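You operate a simulated robot arm through the tools that you are given. There is no shell and no other tool. Be economical: measure what you need, move in short steps, check, and stop when the job is done.

You are at the controls of a simulated two-armed robot. One attempt, no reset.

JOB
On the top of the laundry stand, fold the towel in half, so that its two short edges meet.

Only the result counts: the job must be done as asked and must still hold three seconds after the hand-in. Knocking over, shifting, dropping, spilling or breaking anything else fails it. Flat cloth is picked up by pressing the open fingertips on it (5 to 10 N) and closing them slowly along it; thin cloth reads only 2 to 8 mm in the jaws.

ROBOT AND FRAMES
Two 7-joint arms with two-finger parallel grippers on one trunk, on a base that drives. Base frame: it is fixed to the floor where the robot stands at the start and does not move with it; the origin is under the middle of the robot, x ahead of it, y to its left, z up. Lengths are in mm, angles in rad, forces in N, time in s.
The left shoulder is at the start at [70, 133, 1076], the right one opposite. Places, roughly: top of the laundry stand [500, -200, 800]; towel [500, -100, 800]. Payload 1.57 kg a hand.
The TCP of each hand is the grasp point between the finger pads, 30 mm short of the fingertips. In the tool frame z runs along the fingers and y along their closing line. The gripper opens to 80 mm. The fingers are 17 mm wide and 12 mm thick; the gripper's body (40 by 82 mm) begins 80 mm behind the TCP.
Orientation is told as [roll, pitch, yaw] about the base's x, y, z axes, in that order, counted from this pose: with the fingers straight down and closing along the base's y, the tool's x points along the base's -x, its y along +y and its z along -z.

CONTROLS
- The arms move only by the tool step_arm. It takes "left_commands", "right_commands" or both (then of equal length, played together; a hand with none holds still); each is a list of rows, each an object of numbers (a shift or turn left out is 0, a gripper value left out holds the last): "x", "y", "z": the shift along the tool's x, y, z in units of 200 mm (1.0 is 200 mm); "rx", "ry", "rz": the turn, a rotation vector about the tool's x, y, z in units of 180 degrees (1.0 is 180 degrees); "gripper": the finger opening in mm, from 0 to 80. In form: [{"x": .., "y": .., "z": .., "rx": .., "ry": .., "rz": .., "gripper": ..}, ...]. A call has 1 to 20 rows; each row is the pose to reach, as a shift and turn from the pose commanded when the call began, along the tool's axes at that moment. A call with a number of a shift or a turn outside -1 to 1 is refused whole. Each row takes 0.2 s and may step no farther than 50 mm and 0.15 rad from the row before; otherwise, or with a gripper value out of range, the whole call is refused. Where a pose cannot be reached the arm comes as near as it can. A force on the tool above 40 N (or 10 N above the force at the start of the call, whichever is more), or a blocked arm, ends the call early, and 0.2 s more pass. Each finger travels about 153 mm/s and halts on what it meets, pressing with about 34 N; the grip force reading is that of the motor and also rises with nothing between the fingers. The clock runs only during rows and for 0.2 s after the last one: add rows that repeat a pose to give the fingers time. The reply holds the time, the measured pose of the TCP, the force on the tool along the base axes, the opening and the grip force, in the units named above and with some noise, with the torque about the TCP (base axes, N m) and any sound that the robot's microphone picked up.
- Cameras (640 x 400 px; columns grow to the right, rows downward): "scene" is now at [123.5, -5, 1286.8]; the picture's right is [-0.02, -1.00, -0.00], its down [-0.68, 0.01, -0.73] and it looks along [0.73, -0.01, -0.68] (base axes); focal length 257 px, centre (320, 200). "left" rides on the left gripper at [72, 7, -122] in its tool frame; the picture's right is [-0.09, 1.00, 0.00], its down [-0.84, -0.08, -0.54] and it looks along [-0.54, -0.05, 0.84] (tool axes); focal length 238 px, centre (320, 200). "right" rides on the right gripper at [72, -7, -122] in its tool frame; the picture's right is [0.09, 1.00, 0.00], its down [-0.84, 0.08, -0.54] and it looks along [-0.54, 0.05, 0.84] (tool axes); focal length 238 px, centre (320, 200). There is no depth. A picture from a camera that has moved, and an enlarged one, comes with that camera's place and axes in the base frame and with its lens. The place of the scene camera against the robot may be out by one fixed shift of up to 12 mm in any direction.
- snapshot(camera): a new picture of that camera. No time passes.
- move_column(by): slides the trunk up (or, below 0, down) by that many mm; the arms and the scene camera ride with it, the base frame stays. It gives what a move gives, with no picture.
- base_move(legs): drives the robot by 1 to 6 legs, each [ahead, left, turn to the left] in mm, mm and rad, along the robot's own axes; the way and the turn of a leg run together, so that a leg with both is an arc; at most 1500 mm and 3.142 rad a leg. The arms and the cameras ride along, it lands a little off, and it stops where it bumps. It gives what a move gives.
- head_to(pan, tilt): turns the head with the scene camera to pan (to the left, within 1.501 rad either way) and tilt (down, from -0.506 to 1.204), counted from straight ahead of the robot. It gives what a move gives.
- inspect(camera, box): a new picture of the part [left, top, right, bottom] of that camera's present view, enlarged. No time passes.
- job_done(): hands the job in; it is judged then, once.

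Go step by step. Nothing tells you exact positions but the pictures and the camera data: compare them with the known pose of the tool, close in by small moves and look again before you grip or let go. The budget is 120 turns and 100 pictures, counting those below and the enlarged ones. Unless the task says otherwise, let go and move clear before handing in, and close with one line.

The tools are called as name(argument=value, ...) on one line, values as JSON. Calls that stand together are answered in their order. step_arm: Moves the arms, as the interface text tells. Its arguments: {"type":"object","properties":{"left_commands":{"type":"array"},"right_commands":{"type":"array"}},"required":[]} The other tools are called the same way: move_column (by) slides the trunk up or down; base_move (legs) drives the base; head_to (pan, tilt) turns the head that bears the scene camera; snapshot (camera) takes a picture; inspect (camera, box) takes an enlarged picture of a part of a camera's view; job_done () hands the job in.

At the start:

```text
time_s: 0.0
left_tcp_pos: [447.3, 52.1, 1044.2]
left_orientation: [0.0, 0.001, -0.001]
left_wrist_force: [-0.5, -0.5, -0.4]
left_moment: [-0.01, -0.02, 0.01]
left_finger_gap: 79.9
left_gripper_force: 0.1
right_tcp_pos: [397.6, -363.4, 986.6]
right_orientation: [-0.001, 0.0, -0.002]
right_wrist_force: [-0.5, -0.2, 0.1]
right_moment: [0.01, 0.02, 0.0]
right_finger_gap: 79.9
right_gripper_force: 0.0
trunk travel left (down, up): [-650.0, 290.0]
robot x, y, heading: [-1.9, 1.2, 0.003]
head pan, tilt: [-0.019, 0.752]
```

scene: 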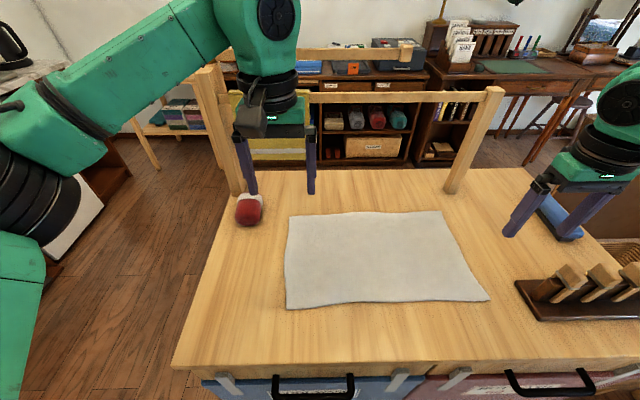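
right: 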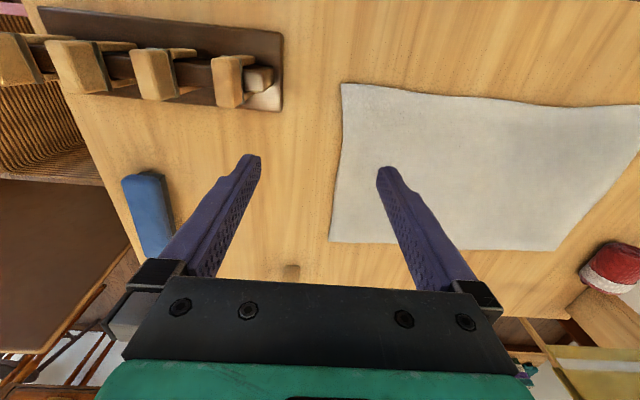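
left: 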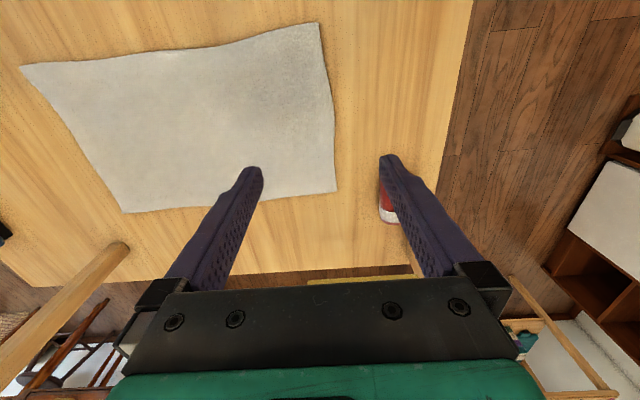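

The towel's short edges are at y≈+65 and y≈-335, and its top is at z≈800. I plan to grip the left short edge with both hands, left hand far and right hand near, then carry it over to the right edge. First I'll turn both hands so they close along x and bring them closer.

step_arm(left_commands=[{"x": -0.045, "z": 0.05, "rz": 0.0455}, {"x": -0.09, "z": 0.1, "rz": 0.091}, {"x": -0.135, "z": 0.15, "rz": 0.1365}, {"x": -0.18, "z": 0.2, "rz": 0.182}, {"x": -0.225, "z": 0.25, "rz": 0.2275}, {"x": -0.27, "z": 0.3, "rz": 0.273}, {"x": -0.315, "z": 0.35, "rz": 0.3185}, {"x": -0.36, "z": 0.4, "rz": 0.364}, {"x": -0.405, "z": 0.45, "rz": 0.4095}, {"x": -0.45, "z": 0.5, "rz": 0.455}, {"x": -0.5, "z": 0.55, "rz": 0.5}], right_commands=[{"y": 0.08, "rz": 0.0455}, {"y": 0.16, "rz": 0.091}, {"y": 0.24, "rz": 0.1365}, {"y": 0.32, "rz": 0.182}, {"y": 0.4, "rz": 0.2275}, {"y": 0.48, "rz": 0.273}, {"y": 0.56, "rz": 0.3185}, {"y": 0.64, "rz": 0.364}, {"y": 0.72, "rz": 0.4095}, {"y": 0.8, "rz": 0.455}, {"y": 0.9, "rz": 0.5}])

snapshot(camera="scene")

snapshot(camera="left")

```text
time_s: 2.4
left_tcp_pos: [265.2, 0.9, 1034.1]
left_orientation: [0.027, 0.0, -1.502]
left_wrist_force: [0.1, 0.4, 0.1]
left_moment: [-0.01, -0.05, -0.02]
left_finger_gap: 80.0
left_gripper_force: 0.1
left hand out of reach, approached as far as the arm can: row 5, 6, 7, 8, 9, 10, 11
right_tcp_pos: [397.2, -184.6, 986.6]
right_orientation: [0.003, 0.001, -1.571]
right_wrist_force: [-0.9, -0.2, -0.6]
right_moment: [0.0, -0.04, 0.02]
right_finger_gap: 80.1
right_gripper_force: 0.1
trunk travel left (down, up): [-650.0, 290.0]
robot x, y, heading: [0.6, -2.8, 0.003]
head pan, tilt: [-0.019, 0.752]
```

```text
96 pictures are left
camera scene: at [121.4, -6.0, 1287.0], right [-0.02, -1.0, 0.0], down [-0.68, 0.01, -0.73], along [0.73, -0.01, -0.68], focal length 257 px, centre (320, 200)
```

scene: 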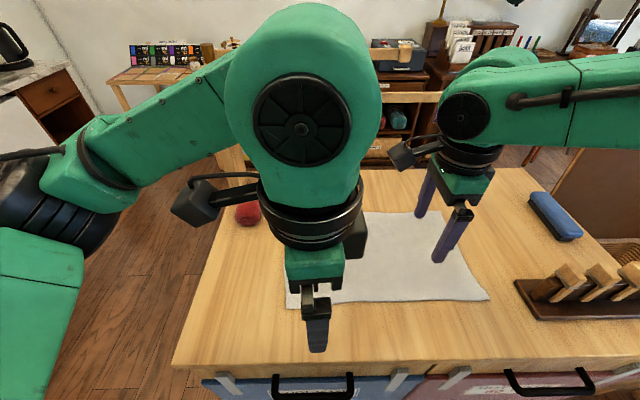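

```text
95 pictures are left
camera left: at [265.3, 73.0, 1156.4], right [1.0, -0.02, 0.03], down [-0.03, -0.84, 0.54], along [0.01, -0.54, -0.84], focal length 238 px, centre (320, 200)
```

left: 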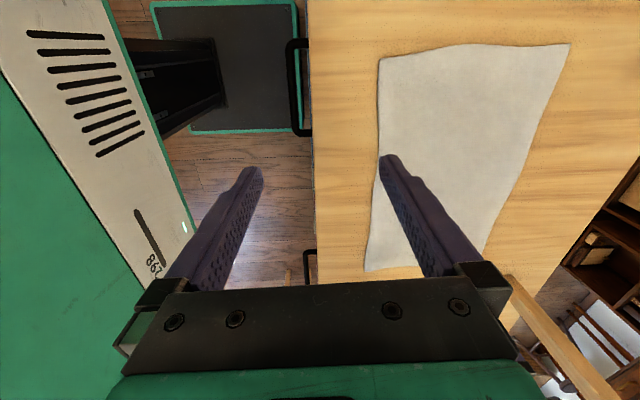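

The left hand can't hold that yaw, so I'll turn it the other way, to yaw +90°.

step_arm(left_commands=[{"y": 0.04, "x": 0.02, "rz": -0.045}, {"y": 0.1, "x": 0.05, "rz": -0.09}, {"y": 0.2, "x": 0.1, "rz": -0.135}, {"y": 0.3, "x": 0.15, "rz": -0.18}, {"y": 0.4, "x": 0.2, "rz": -0.225}, {"y": 0.5, "x": 0.25, "rz": -0.27}, {"y": 0.6, "x": 0.27, "rz": -0.315}, {"y": 0.7, "x": 0.27, "rz": -0.36}, {"y": 0.8, "x": 0.27, "rz": -0.405}, {"y": 0.9, "x": 0.27, "rz": -0.45}, {"y": 0.9, "x": 0.27, "rz": -0.495}, {"y": 0.9, "x": 0.27, "rz": -0.54}, {"y": 0.9, "x": 0.27, "rz": -0.585}, {"y": 0.9, "x": 0.27, "rz": -0.63}, {"y": 0.9, "x": 0.27, "rz": -0.675}, {"y": 0.9, "x": 0.27, "rz": -0.72}, {"y": 0.9, "x": 0.27, "rz": -0.765}, {"y": 0.9, "x": 0.27, "rz": -0.81}, {"y": 0.9, "x": 0.27, "rz": -0.855}, {"y": 0.9, "x": 0.27, "rz": -0.9}])

```text
time_s: 6.6
left_tcp_pos: [452.9, 68.9, 1034.2]
left_orientation: [-0.022, -0.008, 1.331]
left_wrist_force: [0.1, -0.2, 0.9]
left_moment: [0.02, 0.0, 0.01]
left_finger_gap: 80.0
left_gripper_force: 0.0
right_tcp_pos: [399.2, -184.3, 987.5]
right_orientation: [0.001, -0.001, -1.572]
right_wrist_force: [0.1, -0.2, -0.4]
right_moment: [0.04, 0.02, 0.02]
right_finger_gap: 80.0
right_gripper_force: 0.0
trunk travel left (down, up): [-650.0, 290.0]
robot x, y, heading: [0.8, 0.0, -0.001]
head pan, tilt: [-0.019, 0.752]
```

step_arm(left_commands=[{"x": -0.014, "y": -0.135, "z": 0.12, "rz": -0.025, "ry": -0.002}, {"x": -0.028, "y": -0.27, "z": 0.25, "rz": -0.05, "ry": -0.004}, {"x": -0.04, "y": -0.405, "z": 0.37, "rz": -0.0764, "ry": -0.006, "rx": -0.002}, {"x": -0.054, "y": -0.538, "z": 0.5, "rz": -0.0764, "ry": -0.0068, "rx": -0.0025}, {"x": -0.054, "y": -0.538, "z": 0.5, "rz": -0.0764, "ry": -0.0068, "rx": -0.0025}])

snapshot(camera="scene")

snapshot(camera="left")

snapshot(camera="right")

```text
time_s: 7.8
left_tcp_pos: [563.4, 53.9, 937.8]
left_orientation: [-0.018, -0.026, 1.567]
left_wrist_force: [-0.1, -0.2, 0.1]
left_moment: [0.01, -0.01, -0.01]
left_finger_gap: 79.9
left_gripper_force: 0.1
right_tcp_pos: [397.8, -183.5, 987.7]
right_orientation: [0.0, -0.001, -1.571]
right_wrist_force: [-0.3, 0.0, 0.2]
right_moment: [0.0, 0.03, 0.01]
right_finger_gap: 80.0
right_gripper_force: 0.2
trunk travel left (down, up): [-650.0, 290.0]
robot x, y, heading: [-1.9, 1.1, 0.004]
head pan, tilt: [-0.019, 0.752]
```

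```text
94 pictures are left
camera scene: at [122.8, -4.5, 1286.9], right [-0.02, -1.0, 0.0], down [-0.68, 0.01, -0.73], along [0.73, -0.01, -0.68], focal length 257 px, centre (320, 200)
```

scene: 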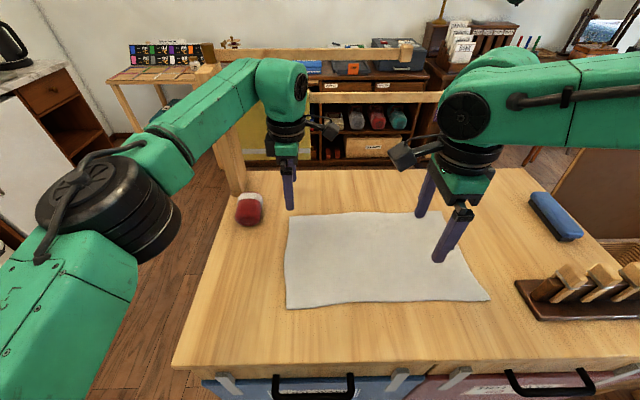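

```text
93 pictures are left
camera left: at [554.6, -21.9, 1058.5], right [-1.0, 0.1, -0.02], down [0.07, 0.82, 0.56], along [0.07, 0.56, -0.83], focal length 238 px, centre (320, 200)
```

left: 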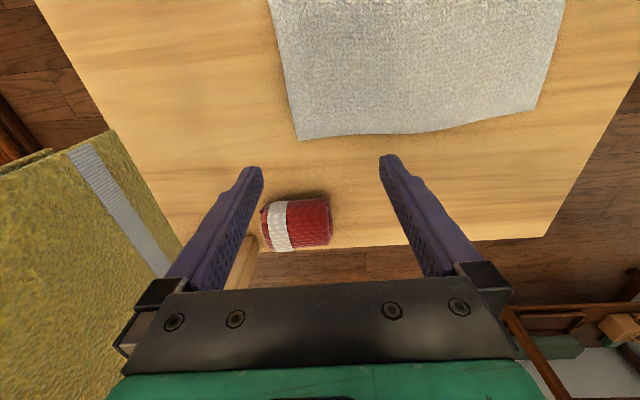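

```text
92 pictures are left
camera right: at [391.4, -110.4, 1109.7], right [1.0, 0.09, 0.0], down [0.08, -0.84, 0.54], along [0.05, -0.54, -0.84], focal length 238 px, centre (320, 200)
```

right: 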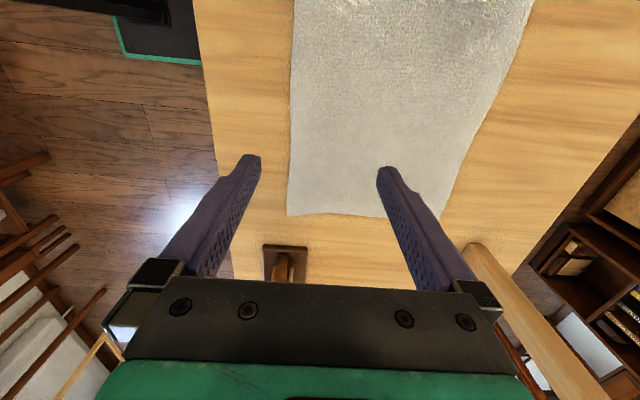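

The cameras agree on the corners: left edge (346,61) to (594,71), right edge (359,-343) to (611,-330). I'll lower the left hand towards (560,60), bring the right hand over, and level the tools.

step_arm(left_commands=[{"x": -0.01, "y": 0.005, "z": 0.1, "rx": -0.0057, "ry": 0.0083, "gripper": 30}, {"x": -0.02, "y": 0.01, "z": 0.2, "rx": -0.0057, "ry": 0.0083}, {"x": -0.03, "y": 0.017, "z": 0.3, "rx": -0.0057, "ry": 0.0083}, {"x": -0.03, "y": 0.017, "z": 0.4, "rx": -0.0057, "ry": 0.0083}, {"x": -0.03, "y": 0.017, "z": 0.44, "rx": -0.0057, "ry": 0.0083}, {"x": -0.03, "y": 0.017, "z": 0.44, "rx": -0.0057, "ry": 0.0083}], right_commands=[{"x": 0.17, "y": -0.02, "z": 0.05, "gripper": 30}, {"x": 0.34, "y": -0.04, "z": 0.1}, {"x": 0.51, "y": -0.06, "z": 0.15}, {"x": 0.68, "y": -0.085, "z": 0.2}, {"x": 0.85, "y": -0.085, "z": 0.25}, {"x": 1.0, "y": -0.085, "z": 0.3}])

```text
time_s: 9.2
left_tcp_pos: [560.3, 63.6, 848.7]
left_orientation: [-0.001, 0.002, 1.568]
left_wrist_force: [-0.3, 0.8, 0.0]
left_moment: [0.02, -0.03, 0.0]
left_finger_gap: 30.0
left_gripper_force: 0.1
right_tcp_pos: [389.3, -41.8, 936.3]
right_orientation: [-0.002, 0.002, -1.569]
right_wrist_force: [0.0, 0.8, 0.2]
right_moment: [-0.01, 0.04, 0.0]
right_finger_gap: 30.2
right_gripper_force: 0.1
right hand out of reach, approached as far as the arm can: row 5, 6
trunk travel left (down, up): [-650.0, 290.0]
robot x, y, heading: [0.6, 0.5, -0.006]
head pan, tilt: [-0.019, 0.752]
```

The right hand runs out of reach at yaw -90°. Yaws of ±45° suit the corners better, since each ridge then runs along the corner's bisector, so I'll switch both hands to that.

step_arm(left_commands=[{"rz": 0.04}, {"rz": 0.08}, {"rz": 0.12}, {"rz": 0.16}, {"rz": 0.2}, {"rz": 0.25, "x": 0.03, "y": -0.03}, {"rz": 0.25, "x": 0.063, "y": -0.07}, {"rz": 0.25, "x": 0.063, "y": -0.07}, {"rz": 0.25, "x": 0.063, "y": -0.07}], right_commands=[{"rz": -0.04}, {"rz": -0.08}, {"rz": -0.12}, {"rz": -0.16}, {"rz": -0.2}, {"rz": -0.25, "x": 0.1, "y": -0.03}, {"rz": -0.25, "x": 0.22, "y": -0.06}, {"rz": -0.25, "x": 0.32, "y": -0.09}, {"rz": -0.25, "x": 0.415, "y": -0.115}])

snapshot(camera="scene")

snapshot(camera="left")

snapshot(camera="right")

```text
refused: row 6 steps farther than a row can; nothing moved
```

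```text
91 pictures are left
camera scene: at [124.0, -4.9, 1286.8], right [-0.02, -1.0, 0.0], down [-0.68, 0.01, -0.73], along [0.73, -0.01, -0.68], focal length 257 px, centre (320, 200)
```

scene: 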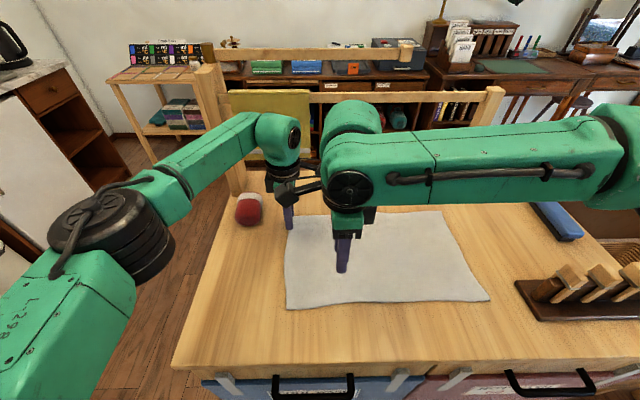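

```text
90 pictures are left
camera left: at [554.4, -8.8, 971.0], right [-1.0, 0.1, 0.0], down [0.08, 0.84, 0.54], along [0.05, 0.54, -0.84], focal length 238 px, centre (320, 200)
```

left: 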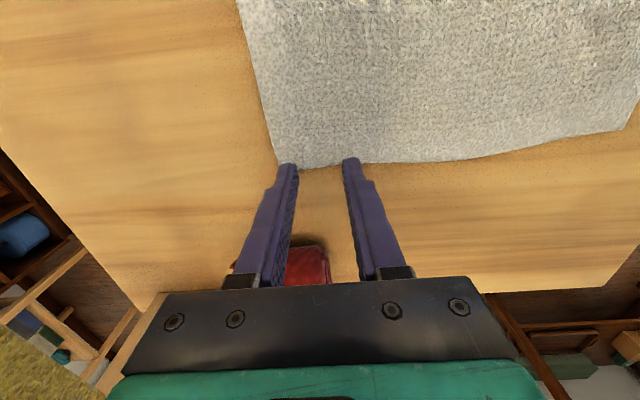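

```text
89 pictures are left
camera right: at [382.5, 31.0, 1059.5], right [1.0, 0.09, 0.0], down [0.08, -0.84, 0.54], along [0.05, -0.54, -0.84], focal length 238 px, centre (320, 200)
```

right: 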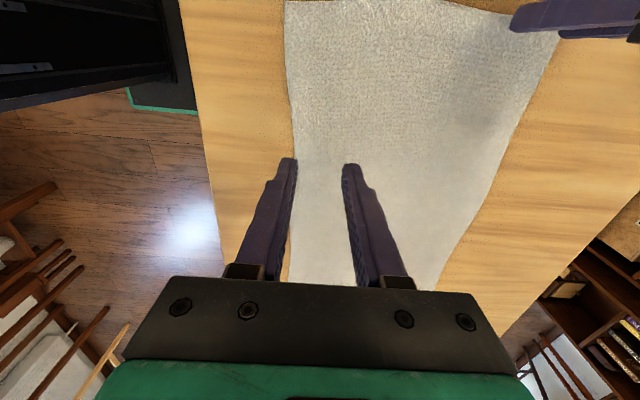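

step_arm(left_commands=[{"rz": 0.042}, {"rz": 0.084}, {"rz": 0.126}, {"rz": 0.168}, {"rz": 0.21}, {"rz": 0.25, "x": 0.03, "y": -0.03}, {"rz": 0.25, "x": 0.063, "y": -0.07}, {"rz": 0.25, "x": 0.063, "y": -0.07}, {"rz": 0.25, "x": 0.063, "y": -0.07}], right_commands=[{"rz": -0.042}, {"rz": -0.084}, {"rz": -0.126}, {"rz": -0.168}, {"rz": -0.21}, {"rz": -0.25, "x": 0.1, "y": -0.03}, {"rz": -0.25, "x": 0.22, "y": -0.06}, {"rz": -0.25, "x": 0.32, "y": -0.09}, {"rz": -0.25, "x": 0.415, "y": -0.115}])

snapshot(camera="left")

snapshot(camera="right")

```text
time_s: 11.2
left_tcp_pos: [574.4, 50.3, 849.9]
left_orientation: [-0.002, -0.002, 0.782]
left_wrist_force: [-0.1, 0.1, 0.6]
left_moment: [0.01, 0.01, -0.03]
left_finger_gap: 30.1
left_gripper_force: 0.1
right_tcp_pos: [348.1, -24.5, 941.1]
right_orientation: [0.002, 0.001, -0.785]
right_wrist_force: [0.0, 0.0, -0.1]
right_moment: [-0.01, 0.0, -0.02]
right_finger_gap: 30.3
right_gripper_force: 0.0
right hand out of reach, approached as far as the arm can: row 6, 7, 8, 9
trunk travel left (down, up): [-650.0, 290.0]
robot x, y, heading: [-0.9, 0.0, 0.005]
head pan, tilt: [-0.019, 0.752]
```

```text
88 pictures are left
camera left: at [519.6, 4.2, 972.7], right [-0.64, 0.77, 0.0], down [0.65, 0.54, 0.54], along [0.42, 0.34, -0.84], focal length 238 px, centre (320, 200)
```

left: 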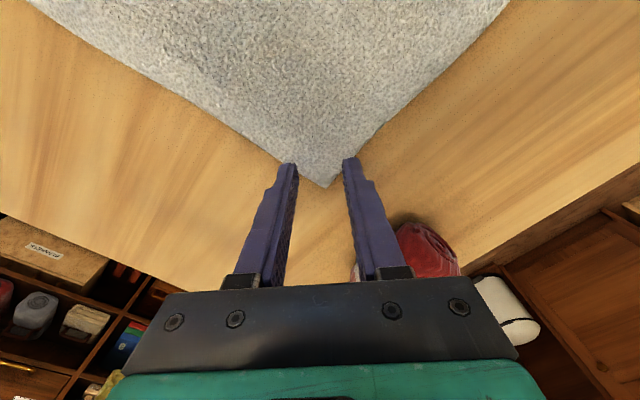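

```text
87 pictures are left
camera right: at [292.5, 23.0, 1063.5], right [0.64, 0.77, 0.0], down [0.65, -0.54, 0.54], along [0.42, -0.34, -0.84], focal length 238 px, centre (320, 200)
```

right: 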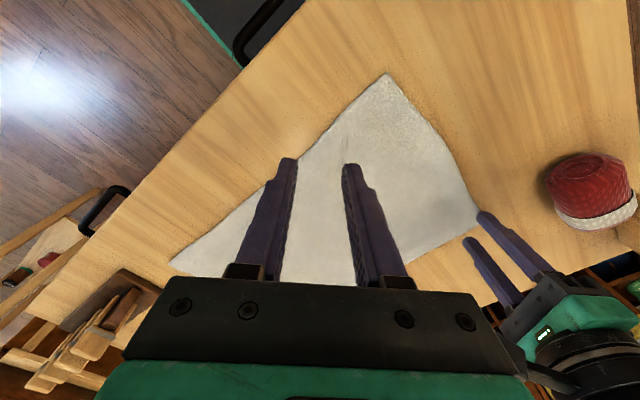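

The right arm has hit its limit, so I'll lift the left hand clear and drive the base 110 mm to the left.

step_arm(left_commands=[{"z": -0.2}, {"z": -0.4}, {"z": -0.5}, {"z": -0.5}])

base_move(legs=[[0, 110, 0]])

```text
time_s: 12.2
left_tcp_pos: [575.4, 51.3, 952.0]
left_orientation: [-0.002, 0.002, 0.784]
left_wrist_force: [-0.4, -0.3, 1.3]
left_moment: [-0.01, 0.0, 0.0]
left_finger_gap: 29.9
left_gripper_force: 0.0
right_tcp_pos: [349.1, -24.2, 939.8]
right_orientation: [0.002, -0.001, -0.785]
right_wrist_force: [-0.2, 0.0, -0.2]
right_moment: [0.02, 0.01, -0.01]
right_finger_gap: 30.1
right_gripper_force: 0.1
trunk travel left (down, up): [-650.0, 290.0]
robot x, y, heading: [-4.4, 1.0, -0.003]
head pan, tilt: [-0.019, 0.752]
```

```text
time_s: 13.4
left_tcp_pos: [575.8, 162.0, 950.6]
left_orientation: [-0.003, 0.0, 0.782]
left_wrist_force: [0.1, -0.2, 0.1]
left_moment: [0.0, -0.03, -0.01]
left_finger_gap: 29.9
left_gripper_force: 0.1
right_tcp_pos: [348.0, 85.9, 940.5]
right_orientation: [0.002, 0.003, -0.785]
right_wrist_force: [-0.6, -0.9, -0.1]
right_moment: [-0.03, -0.01, 0.02]
right_finger_gap: 30.1
right_gripper_force: 0.2
trunk travel left (down, up): [-650.0, 290.0]
robot x, y, heading: [0.8, 107.8, -0.003]
head pan, tilt: [-0.019, 0.752]
```

step_arm(left_commands=[{"x": 0.1, "y": -0.1, "z": 0}, {"x": 0.2, "y": -0.2, "z": 0.0}, {"x": 0.3, "y": -0.3, "z": 0.1}, {"x": 0.4, "y": -0.385, "z": 0.22}, {"x": 0.4, "y": -0.385, "z": 0.36}, {"x": 0.4, "y": -0.385, "z": 0.48}, {"x": 0.4, "y": -0.385, "z": 0.48}], right_commands=[{"x": -0.06, "y": -0.03, "z": 0}, {"x": -0.12, "y": -0.06, "z": 0.0}, {"x": -0.18, "y": -0.0955, "z": 0.1}, {"x": -0.2225, "y": -0.0955, "z": 0.2}, {"x": -0.2225, "y": -0.0955, "z": 0.32}, {"x": -0.2225, "y": -0.0955, "z": 0.43}, {"x": -0.2225, "y": -0.0955, "z": 0.43}])

snapshot(camera="left")

snapshot(camera="right")

snapshot(camera="scene")

```text
time_s: 15.0
left_tcp_pos: [538.4, 47.6, 864.2]
left_orientation: [-0.001, 0.0, 0.782]
left_wrist_force: [-0.2, 0.9, 0.0]
left_moment: [0.01, 0.0, 0.04]
left_finger_gap: 29.8
left_gripper_force: 0.0
left hand out of reach, approached as far as the arm can: row 2, 3, 4, 5, 6, 7
right_tcp_pos: [364.9, 41.8, 855.1]
right_orientation: [0.002, -0.001, -0.785]
right_wrist_force: [0.6, 0.5, 0.0]
right_moment: [0.0, -0.02, 0.0]
right_finger_gap: 29.9
right_gripper_force: 0.0
trunk travel left (down, up): [-650.0, 290.0]
robot x, y, heading: [2.3, 109.6, -0.001]
head pan, tilt: [-0.019, 0.752]
```

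```text
86 pictures are left
camera left: at [484.5, 1.9, 985.0], right [-0.64, 0.77, 0.0], down [0.65, 0.54, 0.54], along [0.42, 0.34, -0.84], focal length 238 px, centre (320, 200)
```

left: 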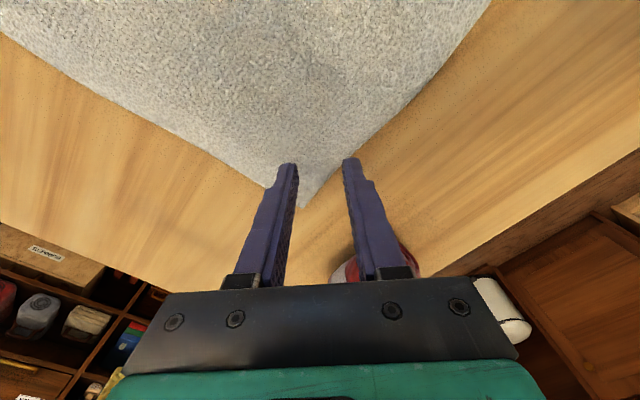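

```text
85 pictures are left
camera right: at [309.4, 88.7, 977.1], right [0.64, 0.77, 0.0], down [0.65, -0.54, 0.54], along [0.42, -0.34, -0.84], focal length 238 px, centre (320, 200)
```

right: 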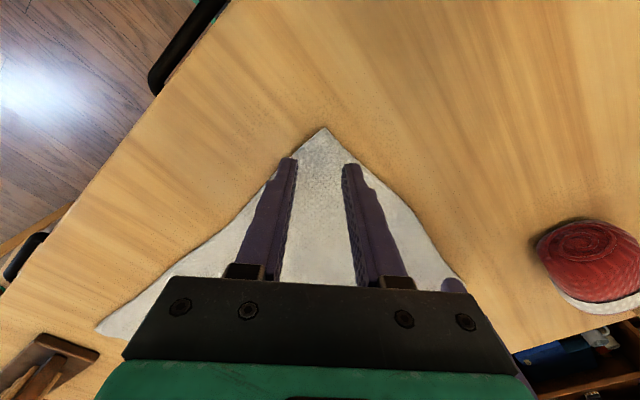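

```text
84 pictures are left
camera scene: at [122.1, 105.2, 1287.0], right [-0.02, -1.0, 0.0], down [-0.68, 0.01, -0.73], along [0.73, -0.01, -0.68], focal length 257 px, centre (320, 200)
```

scene: 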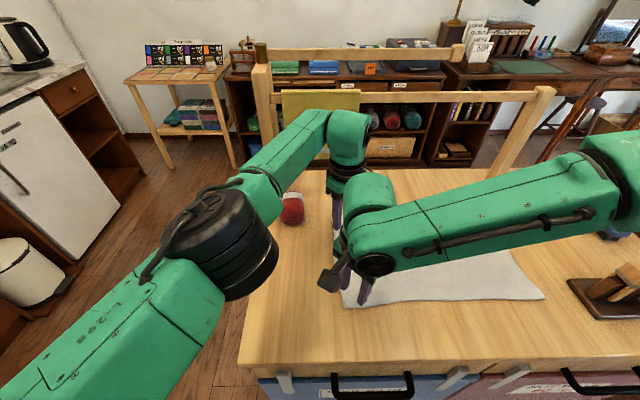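

The far corner is just past the left arm's radius here, so a base position in between is needed. I'll test how far left the right arm can go before picking it.

step_arm(right_commands=[{"x": 0.07, "y": 0.04}, {"x": 0.14, "y": 0.08}, {"x": 0.219, "y": 0.12}, {"x": 0.219, "y": 0.12}])

```text
time_s: 16.0
left_tcp_pos: [540.9, 49.6, 862.4]
left_orientation: [-0.002, 0.0, 0.78]
left_wrist_force: [-0.3, 0.5, 0.7]
left_moment: [-0.02, 0.0, 0.0]
left_finger_gap: 30.0
left_gripper_force: 0.0
right_tcp_pos: [348.4, 74.1, 860.4]
right_orientation: [0.001, 0.002, -0.785]
right_wrist_force: [0.5, 0.2, 0.8]
right_moment: [-0.02, 0.0, -0.01]
right_finger_gap: 29.9
right_gripper_force: 0.0
right hand out of reach, approached as far as the arm can: row 2, 3, 4
trunk travel left (down, up): [-650.0, 290.0]
robot x, y, heading: [1.4, 111.8, 0.003]
head pan, tilt: [-0.019, 0.752]
```

step_arm(right_commands=[{"rz": -0.04}, {"rz": -0.08}, {"rz": -0.12}, {"rz": -0.14, "x": 0.05, "y": 0.05}, {"rz": -0.14, "x": 0.1, "y": 0.1}, {"rz": -0.14, "x": 0.1, "y": 0.1}])

```text
time_s: 17.4
left_tcp_pos: [539.7, 48.9, 862.4]
left_orientation: [0.0, 0.0, 0.78]
left_wrist_force: [0.2, 0.0, 0.9]
left_moment: [-0.01, -0.02, 0.0]
left_finger_gap: 30.1
left_gripper_force: 0.0
right_tcp_pos: [342.2, 78.1, 868.1]
right_orientation: [0.001, -0.001, -0.344]
right_wrist_force: [0.5, -0.1, -0.2]
right_moment: [-0.04, 0.01, -0.03]
right_finger_gap: 30.1
right_gripper_force: 0.2
right hand out of reach, approached as far as the arm can: row 4, 5, 6
trunk travel left (down, up): [-650.0, 290.0]
robot x, y, heading: [1.5, 110.9, 0.003]
head pan, tilt: [-0.019, 0.752]
```

The right arm's limit is a bearing of about 20° inward, and the left's is a radius of about 506 mm. A base position 20 mm further ahead at y≈80 suits both, and I estimate more than 40 mm between the robot's base and the stand.

base_move(legs=[[0, -30, 0], [19, 0, 0]])

```text
time_s: 18.6
left_tcp_pos: [556.6, 18.9, 864.4]
left_orientation: [-0.005, 0.0, 0.782]
left_wrist_force: [-0.2, -0.4, 0.4]
left_moment: [-0.04, -0.02, 0.01]
left_finger_gap: 30.0
left_gripper_force: 0.0
right_tcp_pos: [359.3, 48.6, 869.0]
right_orientation: [0.003, -0.001, -0.345]
right_wrist_force: [-1.1, 0.1, 0.6]
right_moment: [-0.02, -0.02, -0.01]
right_finger_gap: 29.9
right_gripper_force: 0.0
trunk travel left (down, up): [-650.0, 290.0]
robot x, y, heading: [15.5, 77.9, 0.003]
head pan, tilt: [-0.019, 0.752]
```

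step_arm(left_commands=[{"x": -0.05, "y": 0.02, "z": 0}, {"x": -0.1, "y": 0.045, "z": 0.03}, {"x": -0.146, "y": 0.066, "z": 0.06}, {"x": -0.146, "y": 0.066, "z": 0.09}, {"x": -0.146, "y": 0.066, "z": 0.09}], right_commands=[{"x": -0.044, "y": -0.024, "rz": 0.04}, {"x": -0.044, "y": -0.024, "rz": 0.08, "z": 0.05}, {"x": -0.044, "y": -0.024, "rz": 0.12, "z": 0.1}, {"x": -0.044, "y": -0.024, "rz": 0.14, "z": 0.105}, {"x": -0.044, "y": -0.024, "rz": 0.14, "z": 0.105}])

snapshot(camera="left")

snapshot(camera="right")

```text
time_s: 19.8
left_tcp_pos: [571.0, 48.3, 844.1]
left_orientation: [-0.002, 0.002, 0.784]
left_wrist_force: [-0.2, 1.1, 0.2]
left_moment: [0.01, 0.01, 0.01]
left_finger_gap: 30.1
left_gripper_force: 0.1
right_tcp_pos: [367.9, 39.0, 846.9]
right_orientation: [0.002, 0.0, -0.785]
right_wrist_force: [0.4, -1.0, -0.3]
right_moment: [-0.01, 0.02, 0.03]
right_finger_gap: 30.0
right_gripper_force: 0.1
trunk travel left (down, up): [-650.0, 290.0]
robot x, y, heading: [17.2, 81.3, -0.003]
head pan, tilt: [-0.019, 0.752]
```

```text
83 pictures are left
camera left: at [517.0, 2.2, 966.4], right [-0.64, 0.77, 0.0], down [0.65, 0.54, 0.54], along [0.42, 0.34, -0.84], focal length 238 px, centre (320, 200)
```

left: 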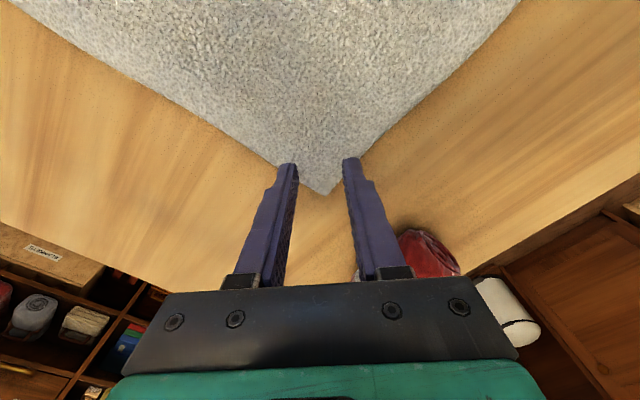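

```text
82 pictures are left
camera right: at [312.4, 86.4, 969.2], right [0.64, 0.77, 0.0], down [0.65, -0.54, 0.54], along [0.42, -0.34, -0.84], focal length 238 px, centre (320, 200)
```

right: 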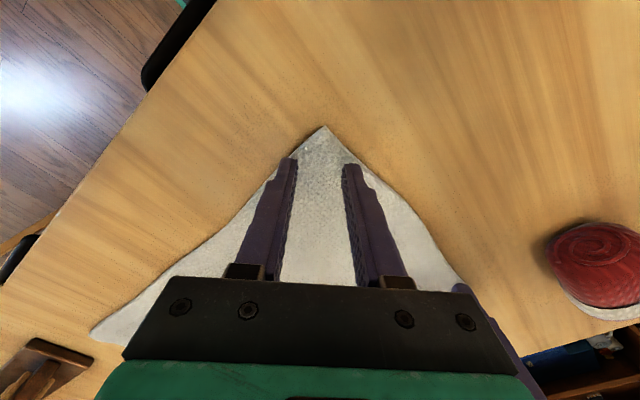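

Both hands are over their corners. I'll lower in small steps to feel for contact.

step_arm(left_commands=[{"z": 0.02}, {"z": 0.04}, {"z": 0.05}, {"z": 0.05}], right_commands=[{"z": 0.02}, {"z": 0.04}, {"z": 0.065}, {"z": 0.065}])

```text
time_s: 20.8
left_tcp_pos: [571.4, 48.2, 834.4]
left_orientation: [-0.003, 0.001, 0.782]
left_wrist_force: [0.6, 0.4, 1.5]
left_moment: [0.05, 0.01, 0.0]
left_finger_gap: 29.9
left_gripper_force: 0.1
right_tcp_pos: [366.5, 36.0, 835.1]
right_orientation: [0.006, 0.001, -0.787]
right_wrist_force: [0.8, 0.1, 0.3]
right_moment: [0.01, -0.03, -0.01]
right_finger_gap: 29.8
right_gripper_force: 0.1
right hand out of reach, approached as far as the arm can: row 3, 4
trunk travel left (down, up): [-650.0, 290.0]
robot x, y, heading: [18.4, 84.6, -0.002]
head pan, tilt: [-0.019, 0.752]
```

The right arm is at its lower limit here. I'll raise both hands and lower the trunk by the same amount to get better arm postures.

step_arm(left_commands=[{"z": -0.2}, {"z": -0.4}, {"z": -0.54}, {"z": -0.54}], right_commands=[{"z": -0.2}, {"z": -0.4}, {"z": -0.54}, {"z": -0.54}])

move_column(by=-100)

```text
time_s: 21.8
left_tcp_pos: [570.7, 49.7, 943.0]
left_orientation: [-0.005, 0.0, 0.782]
left_wrist_force: [-0.1, 0.2, -0.1]
left_moment: [0.02, 0.01, -0.02]
left_finger_gap: 30.5
left_gripper_force: 0.0
right_tcp_pos: [366.9, 33.7, 944.1]
right_orientation: [0.002, 0.003, -0.783]
right_wrist_force: [0.2, 0.1, 0.2]
right_moment: [-0.05, 0.0, 0.0]
right_finger_gap: 29.8
right_gripper_force: 0.0
trunk travel left (down, up): [-650.0, 290.0]
robot x, y, heading: [19.5, 81.1, -0.0]
head pan, tilt: [-0.019, 0.752]
```

```text
time_s: 23.1
left_tcp_pos: [569.8, 49.1, 843.0]
left_orientation: [-0.005, -0.002, 0.784]
left_wrist_force: [0.2, 0.6, 0.0]
left_moment: [-0.01, -0.03, 0.01]
left_finger_gap: 30.1
left_gripper_force: 0.0
right_tcp_pos: [365.8, 34.7, 843.3]
right_orientation: [0.002, 0.001, -0.785]
right_wrist_force: [0.8, 0.0, 0.3]
right_moment: [0.01, -0.01, 0.0]
right_finger_gap: 30.3
right_gripper_force: 0.0
trunk travel left (down, up): [-550.0, 390.0]
robot x, y, heading: [19.3, 82.0, 0.0]
head pan, tilt: [-0.019, 0.752]
```

step_arm(left_commands=[{"z": 0.02}, {"z": 0.04}, {"z": 0.045}, {"z": 0.05}, {"z": 0.05}], right_commands=[{"x": 0.025, "y": 0.025, "z": 0.0}, {"x": 0.025, "y": 0.025, "z": 0.02}, {"x": 0.025, "y": 0.025, "z": 0.04}, {"x": 0.025, "y": 0.025, "z": 0.05}, {"x": 0.025, "y": 0.025, "z": 0.05}])

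```text
time_s: 24.4
left_tcp_pos: [569.5, 47.3, 833.4]
left_orientation: [-0.006, -0.002, 0.783]
left_wrist_force: [2.7, -1.4, 7.2]
left_moment: [-0.03, -0.04, 0.03]
left_finger_gap: 30.2
left_gripper_force: 0.0
right_tcp_pos: [365.6, 40.2, 833.3]
right_orientation: [0.003, 0.002, -0.785]
right_wrist_force: [0.8, -0.3, 1.6]
right_moment: [0.02, -0.03, 0.0]
right_finger_gap: 30.0
right_gripper_force: 0.1
trunk travel left (down, up): [-550.0, 390.0]
robot x, y, heading: [17.6, 84.0, -0.006]
head pan, tilt: [-0.019, 0.752]
```

step_arm(right_commands=[{"z": 0.004}, {"z": 0.007}, {"z": 0.007}])

```text
time_s: 25.1
left_tcp_pos: [568.7, 49.2, 833.2]
left_orientation: [-0.003, -0.001, 0.783]
left_wrist_force: [3.3, 1.1, 7.7]
left_moment: [-0.04, -0.09, -0.01]
left_finger_gap: 30.0
left_gripper_force: 0.0
right_tcp_pos: [364.5, 40.7, 833.5]
right_orientation: [0.005, 0.0, -0.785]
right_wrist_force: [1.1, -1.6, 7.5]
right_moment: [-0.05, -0.07, 0.0]
right_finger_gap: 29.7
right_gripper_force: 0.1
trunk travel left (down, up): [-550.0, 390.0]
robot x, y, heading: [19.1, 84.9, 0.004]
head pan, tilt: [-0.019, 0.752]
```

Both hands now press at about 7.5 N. I'll close them slowly.

step_arm(left_commands=[{"gripper": 27}, {"gripper": 24}, {"gripper": 21}, {"gripper": 18}, {"gripper": 15}, {"gripper": 12}, {"gripper": 9}, {"gripper": 6}, {"gripper": 3}, {"gripper": 0}, {"gripper": 0}, {"gripper": 0}], right_commands=[{"gripper": 27}, {"gripper": 24}, {"gripper": 21}, {"gripper": 18}, {"gripper": 15}, {"gripper": 12}, {"gripper": 9}, {"gripper": 6}, {"gripper": 3}, {"gripper": 0}, {"gripper": 0}, {"gripper": 0}])

snapshot(camera="left")

snapshot(camera="right")

```text
time_s: 27.8
left_tcp_pos: [568.4, 49.4, 833.9]
left_orientation: [-0.008, -0.001, 0.783]
left_wrist_force: [-2.5, -0.9, 5.9]
left_moment: [-0.02, 0.06, 0.05]
left_finger_gap: 3.7
left_gripper_force: 25.1
right_tcp_pos: [364.9, 41.5, 833.4]
right_orientation: [0.003, 0.0, -0.786]
right_wrist_force: [1.2, 1.0, 10.0]
right_moment: [-0.01, -0.06, -0.02]
right_finger_gap: 0.1
right_gripper_force: 21.1
trunk travel left (down, up): [-550.0, 390.0]
robot x, y, heading: [17.4, 82.7, 0.0]
head pan, tilt: [-0.019, 0.752]
```

```text
81 pictures are left
camera left: at [512.9, 2.8, 956.2], right [-0.64, 0.77, -0.01], down [0.65, 0.54, 0.54], along [0.42, 0.34, -0.84], focal length 238 px, centre (320, 200)
```

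left: 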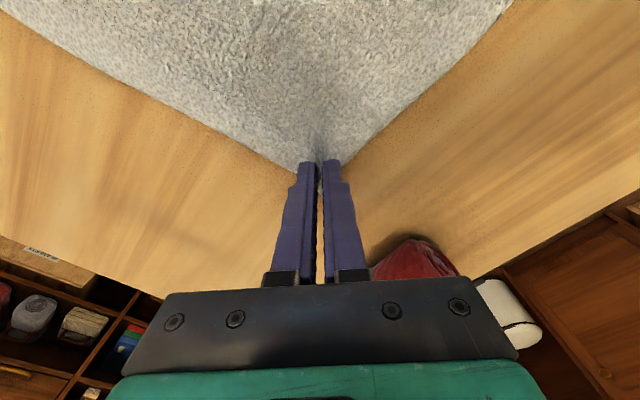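

```text
80 pictures are left
camera right: at [309.0, 88.3, 955.9], right [0.64, 0.77, 0.0], down [0.65, -0.54, 0.54], along [0.42, -0.34, -0.84], focal length 238 px, centre (320, 200)
```

right: 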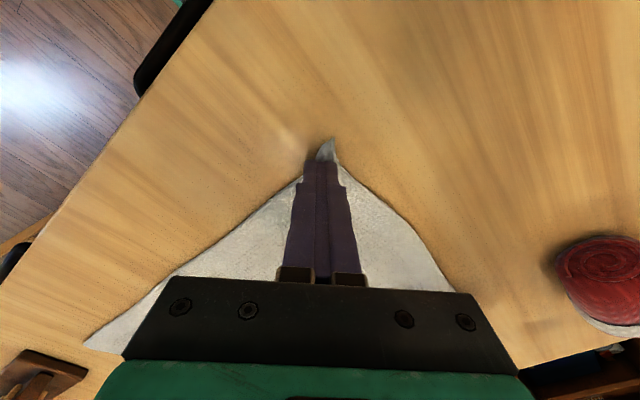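

The left hand has hold at 3.7 mm, but the right closed on nothing. I'll reopen it and look.

step_arm(right_commands=[{"gripper": 20, "z": -0.01}, {"gripper": 40, "z": -0.02}, {"gripper": 40, "z": -0.02}, {"gripper": 36, "z": 0.0}, {"z": 0.0}])

inspect(camera="right", box=[160, 80, 480, 280])

```text
time_s: 28.9
left_tcp_pos: [567.5, 48.5, 833.7]
left_orientation: [-0.003, 0.0, 0.782]
left_wrist_force: [-0.6, -1.0, 6.5]
left_moment: [0.01, 0.01, -0.01]
left_finger_gap: 3.6
left_gripper_force: 25.4
right_tcp_pos: [364.9, 42.2, 833.4]
right_orientation: [0.005, 0.0, -0.783]
right_wrist_force: [-0.4, -0.9, 6.8]
right_moment: [0.03, -0.07, 0.01]
right_finger_gap: 35.5
right_gripper_force: 0.0
trunk travel left (down, up): [-550.0, 390.0]
robot x, y, heading: [20.2, 81.9, 0.003]
head pan, tilt: [-0.019, 0.752]
```

```text
2.00 times, centred on (320, 180) of right
camera zoom: at [308.7, 88.7, 956.0], right [0.64, 0.77, 0.0], down [0.64, -0.54, 0.54], along [0.42, -0.34, -0.84], focal length 477 px, centre (320, 240)
```

zoom: 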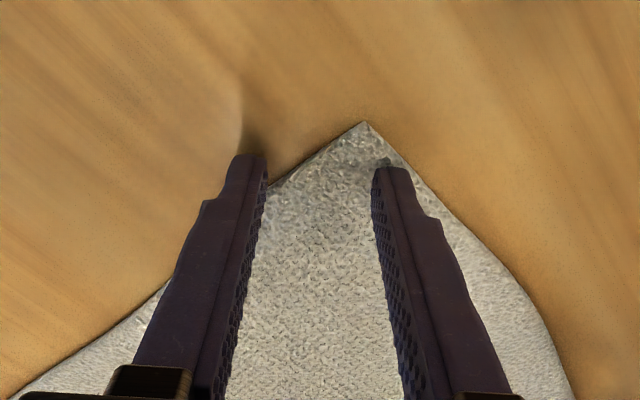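

The cloth slid sideways. I'll recentre on the corner, 14 mm along tool y and 10 mm further in, and press again.

step_arm(right_commands=[{"z": -0.04, "gripper": 32}, {"z": -0.04, "y": 0.035, "x": -0.025}, {"z": -0.04, "y": 0.07, "x": -0.05}, {"z": -0.01, "y": 0.07, "x": -0.05}, {"z": 0.003, "y": 0.07, "x": -0.05}, {"z": 0.003, "y": 0.07, "x": -0.05}])

inspect(camera="right", box=[160, 80, 480, 280])

```text
time_s: 30.4
left_tcp_pos: [568.5, 48.3, 833.3]
left_orientation: [-0.006, -0.001, 0.781]
left_wrist_force: [-0.7, -0.1, 6.4]
left_moment: [-0.01, 0.0, -0.03]
left_finger_gap: 3.7
left_gripper_force: 24.8
right_tcp_pos: [382.7, 43.9, 833.4]
right_orientation: [0.006, 0.001, -0.784]
right_wrist_force: [0.7, -0.5, 9.2]
right_moment: [-0.06, -0.05, 0.0]
right_finger_gap: 32.0
right_gripper_force: 0.1
trunk travel left (down, up): [-550.0, 390.0]
robot x, y, heading: [21.6, 82.3, 0.002]
head pan, tilt: [-0.019, 0.752]
```

```text
2.00 times, centred on (320, 180) of right
camera zoom: at [325.7, 90.9, 956.2], right [0.64, 0.77, 0.01], down [0.64, -0.54, 0.54], along [0.42, -0.34, -0.84], focal length 477 px, centre (320, 240)
```

zoom: 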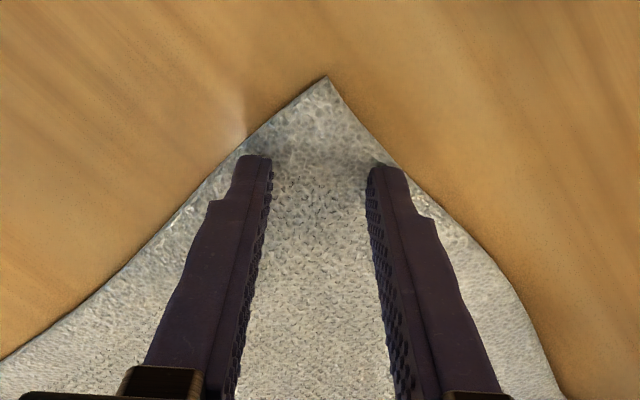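

Well centred at 9 N, so I'll close slowly.

step_arm(right_commands=[{"gripper": 30}, {"gripper": 28}, {"gripper": 26}, {"gripper": 24}, {"gripper": 22}, {"gripper": 20}, {"gripper": 18}, {"gripper": 16}, {"gripper": 14}, {"gripper": 12}, {"gripper": 10}, {"gripper": 8}, {"gripper": 6}, {"gripper": 4}, {"gripper": 2}, {"gripper": 0}, {"gripper": 0}, {"gripper": 0}])

inspect(camera="right", box=[160, 80, 480, 280])

```text
time_s: 34.1
left_tcp_pos: [567.8, 48.9, 833.2]
left_orientation: [-0.007, -0.002, 0.781]
left_wrist_force: [0.4, -0.7, 5.2]
left_moment: [0.01, -0.03, 0.0]
left_finger_gap: 3.7
left_gripper_force: 24.4
right_tcp_pos: [381.4, 46.1, 834.1]
right_orientation: [0.003, 0.0, -0.784]
right_wrist_force: [1.5, -0.4, 14.4]
right_moment: [0.01, -0.04, 0.0]
right_finger_gap: 0.0
right_gripper_force: 21.0
trunk travel left (down, up): [-550.0, 390.0]
robot x, y, heading: [19.0, 80.4, 0.004]
head pan, tilt: [-0.019, 0.752]
```

```text
2.00 times, centred on (320, 180) of right
camera zoom: at [325.3, 91.0, 956.0], right [0.64, 0.77, 0.0], down [0.65, -0.54, 0.54], along [0.42, -0.34, -0.84], focal length 477 px, centre (320, 240)
```

zoom: 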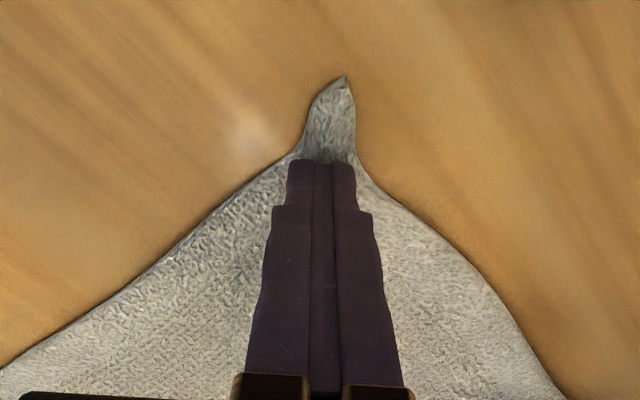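

The cloth bunched under the tips because I pressed too hard. I'll retry at about 5–6 N, like the left hand that worked.

step_arm(right_commands=[{"gripper": 10, "z": -0.02}, {"gripper": 30, "z": -0.03}, {"gripper": 34, "z": -0.03}, {"gripper": 30, "z": -0.01}, {"z": -0.003}, {"z": -0.003}])

inspect(camera="right", box=[160, 80, 480, 280])

```text
time_s: 35.5
left_tcp_pos: [568.1, 48.2, 834.2]
left_orientation: [-0.008, -0.001, 0.782]
left_wrist_force: [1.2, 0.1, 5.0]
left_moment: [-0.03, -0.06, -0.03]
left_finger_gap: 4.1
left_gripper_force: 24.1
right_tcp_pos: [382.0, 44.1, 834.0]
right_orientation: [0.003, -0.001, -0.788]
right_wrist_force: [-3.1, -0.5, 10.2]
right_moment: [-0.06, 0.09, -0.07]
right_finger_gap: 30.1
right_gripper_force: 0.9
trunk travel left (down, up): [-550.0, 390.0]
robot x, y, heading: [17.8, 79.0, -0.0]
head pan, tilt: [-0.019, 0.752]
```

```text
2.00 times, centred on (320, 180) of right
camera zoom: at [326.0, 91.0, 956.1], right [0.64, 0.77, 0.0], down [0.64, -0.54, 0.54], along [0.42, -0.34, -0.84], focal length 477 px, centre (320, 240)
```

zoom: 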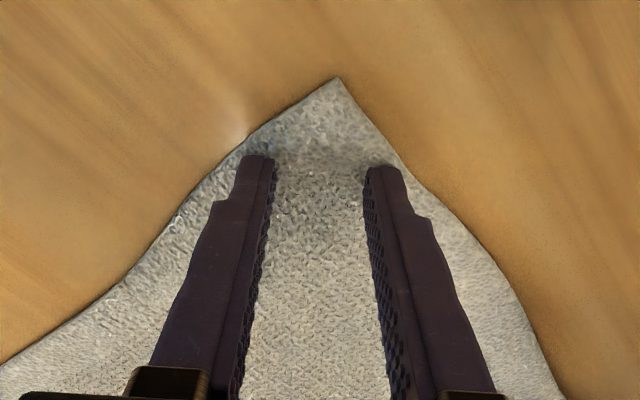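

step_arm(right_commands=[{"z": -0.006}, {"z": -0.006}])

```text
time_s: 36.1
left_tcp_pos: [568.4, 47.9, 833.9]
left_orientation: [-0.003, -0.002, 0.782]
left_wrist_force: [-1.1, 0.4, 7.8]
left_moment: [0.0, 0.03, -0.02]
left_finger_gap: 3.7
left_gripper_force: 24.8
right_tcp_pos: [381.9, 44.3, 834.5]
right_orientation: [0.004, 0.001, -0.785]
right_wrist_force: [0.7, 0.5, 4.1]
right_moment: [-0.01, -0.03, -0.01]
right_finger_gap: 30.1
right_gripper_force: 0.0
trunk travel left (down, up): [-550.0, 390.0]
robot x, y, heading: [15.7, 80.0, 0.004]
head pan, tilt: [-0.019, 0.752]
```

step_arm(right_commands=[{"z": 0.002, "gripper": 27}, {"z": 0.002, "gripper": 24}, {"z": 0.002, "gripper": 21}, {"z": 0.002, "gripper": 18}, {"z": 0.002, "gripper": 15}, {"z": 0.0, "gripper": 12}, {"z": 0.0, "gripper": 9}, {"z": 0.0, "gripper": 6}, {"z": 0.0, "gripper": 3}, {"z": 0.0, "gripper": 0}, {"z": 0.0, "gripper": 0}, {"z": 0.0, "gripper": 0}])

inspect(camera="right", box=[160, 80, 480, 280])

```text
time_s: 38.8
left_tcp_pos: [568.5, 49.8, 834.7]
left_orientation: [-0.006, -0.004, 0.783]
left_wrist_force: [-1.6, -0.1, 6.4]
left_moment: [-0.01, 0.04, -0.02]
left_finger_gap: 3.9
left_gripper_force: 24.4
right_tcp_pos: [381.0, 44.7, 833.3]
right_orientation: [0.004, 0.0, -0.787]
right_wrist_force: [-0.1, -0.1, 4.5]
right_moment: [-0.02, -0.01, 0.01]
right_finger_gap: 0.3
right_gripper_force: 22.1
trunk travel left (down, up): [-550.0, 390.0]
robot x, y, heading: [19.8, 80.2, 0.001]
head pan, tilt: [-0.019, 0.752]
```

```text
2.00 times, centred on (320, 180) of right
camera zoom: at [325.6, 91.1, 956.9], right [0.64, 0.77, 0.0], down [0.65, -0.54, 0.54], along [0.42, -0.34, -0.84], focal length 477 px, centre (320, 240)
```

zoom: 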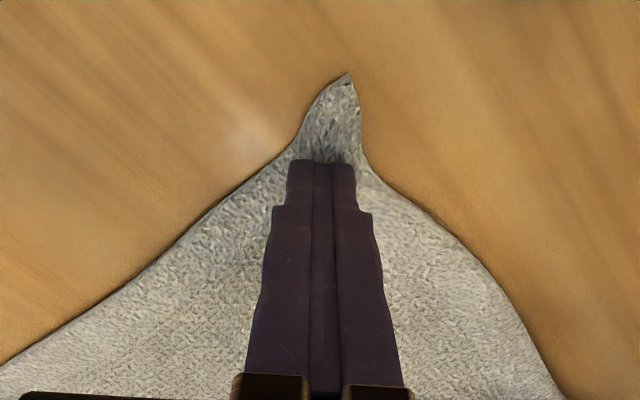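

step_arm(right_commands=[{"z": -0.02}, {"z": -0.05}, {"z": -0.08}, {"z": -0.08}])

inspect(camera="right", box=[160, 80, 480, 280])

```text
time_s: 39.8
left_tcp_pos: [568.0, 49.4, 834.1]
left_orientation: [-0.005, -0.001, 0.782]
left_wrist_force: [-1.5, 0.6, 8.9]
left_moment: [-0.02, 0.05, -0.01]
left_finger_gap: 3.6
left_gripper_force: 24.8
right_tcp_pos: [381.1, 45.0, 851.0]
right_orientation: [0.003, 0.0, -0.785]
right_wrist_force: [0.3, -0.3, -0.4]
right_moment: [0.01, 0.0, 0.03]
right_finger_gap: 0.0
right_gripper_force: 21.3
trunk travel left (down, up): [-550.0, 390.0]
robot x, y, heading: [19.8, 79.1, 0.0]
head pan, tilt: [-0.019, 0.752]
```

```text
2.00 times, centred on (320, 180) of right
camera zoom: at [325.5, 90.8, 973.8], right [0.64, 0.77, 0.0], down [0.65, -0.54, 0.54], along [0.42, -0.34, -0.84], focal length 477 px, centre (320, 240)
```

zoom: 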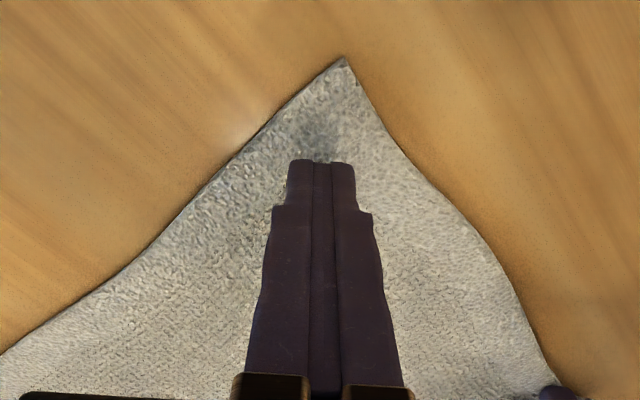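

The grip failed. I'll retry with a wider 48 mm opening and about 8 N so a taller ridge forms.

step_arm(right_commands=[{"gripper": 24, "y": 0.015}, {"gripper": 48, "y": 0.025}, {"y": 0.025, "z": 0.04}, {"y": 0.025, "z": 0.07}, {"y": 0.025, "z": 0.08}, {"y": 0.025, "z": 0.085}, {"y": 0.025, "z": 0.085}])

inspect(camera="right", box=[160, 80, 480, 280])

```text
time_s: 41.4
left_tcp_pos: [568.7, 49.0, 832.9]
left_orientation: [-0.005, 0.0, 0.782]
left_wrist_force: [-2.3, 1.4, 7.5]
left_moment: [0.01, 0.09, 0.01]
left_finger_gap: 3.6
left_gripper_force: 24.4
right_tcp_pos: [385.8, 47.3, 833.6]
right_orientation: [0.004, -0.001, -0.785]
right_wrist_force: [0.4, -0.9, 3.8]
right_moment: [-0.09, 0.0, -0.01]
right_finger_gap: 48.1
right_gripper_force: 0.0
trunk travel left (down, up): [-550.0, 390.0]
robot x, y, heading: [13.5, 82.2, 0.002]
head pan, tilt: [-0.019, 0.752]
```

```text
2.00 times, centred on (320, 180) of right
camera zoom: at [329.2, 94.6, 956.6], right [0.64, 0.77, 0.0], down [0.65, -0.54, 0.54], along [0.42, -0.34, -0.84], focal length 477 px, centre (320, 240)
```

zoom: 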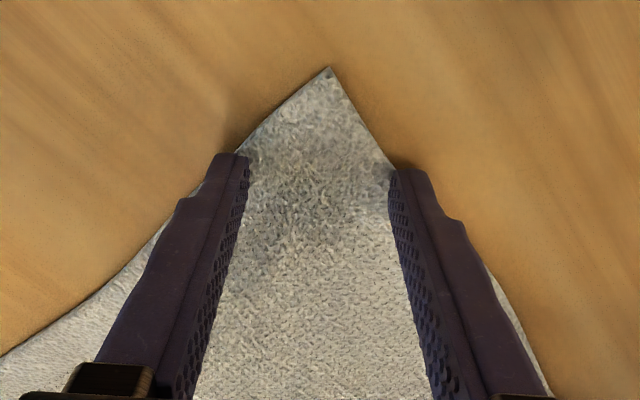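

step_arm(right_commands=[{"z": -0.02}, {"z": -0.02, "x": -0.05}, {"z": 0.0, "x": -0.05}, {"z": 0.006, "x": -0.05}, {"z": 0.006, "x": -0.05}])

```text
time_s: 42.5
left_tcp_pos: [568.7, 49.0, 833.3]
left_orientation: [-0.008, -0.003, 0.782]
left_wrist_force: [-0.9, -1.5, 5.2]
left_moment: [0.01, 0.01, -0.01]
left_finger_gap: 3.9
left_gripper_force: 24.0
right_tcp_pos: [390.9, 39.9, 832.8]
right_orientation: [0.006, 0.0, -0.785]
right_wrist_force: [0.6, 0.8, 12.2]
right_moment: [-0.09, 0.01, 0.07]
right_finger_gap: 48.0
right_gripper_force: 0.1
trunk travel left (down, up): [-550.0, 390.0]
robot x, y, heading: [16.5, 81.6, 0.001]
head pan, tilt: [-0.019, 0.752]
```

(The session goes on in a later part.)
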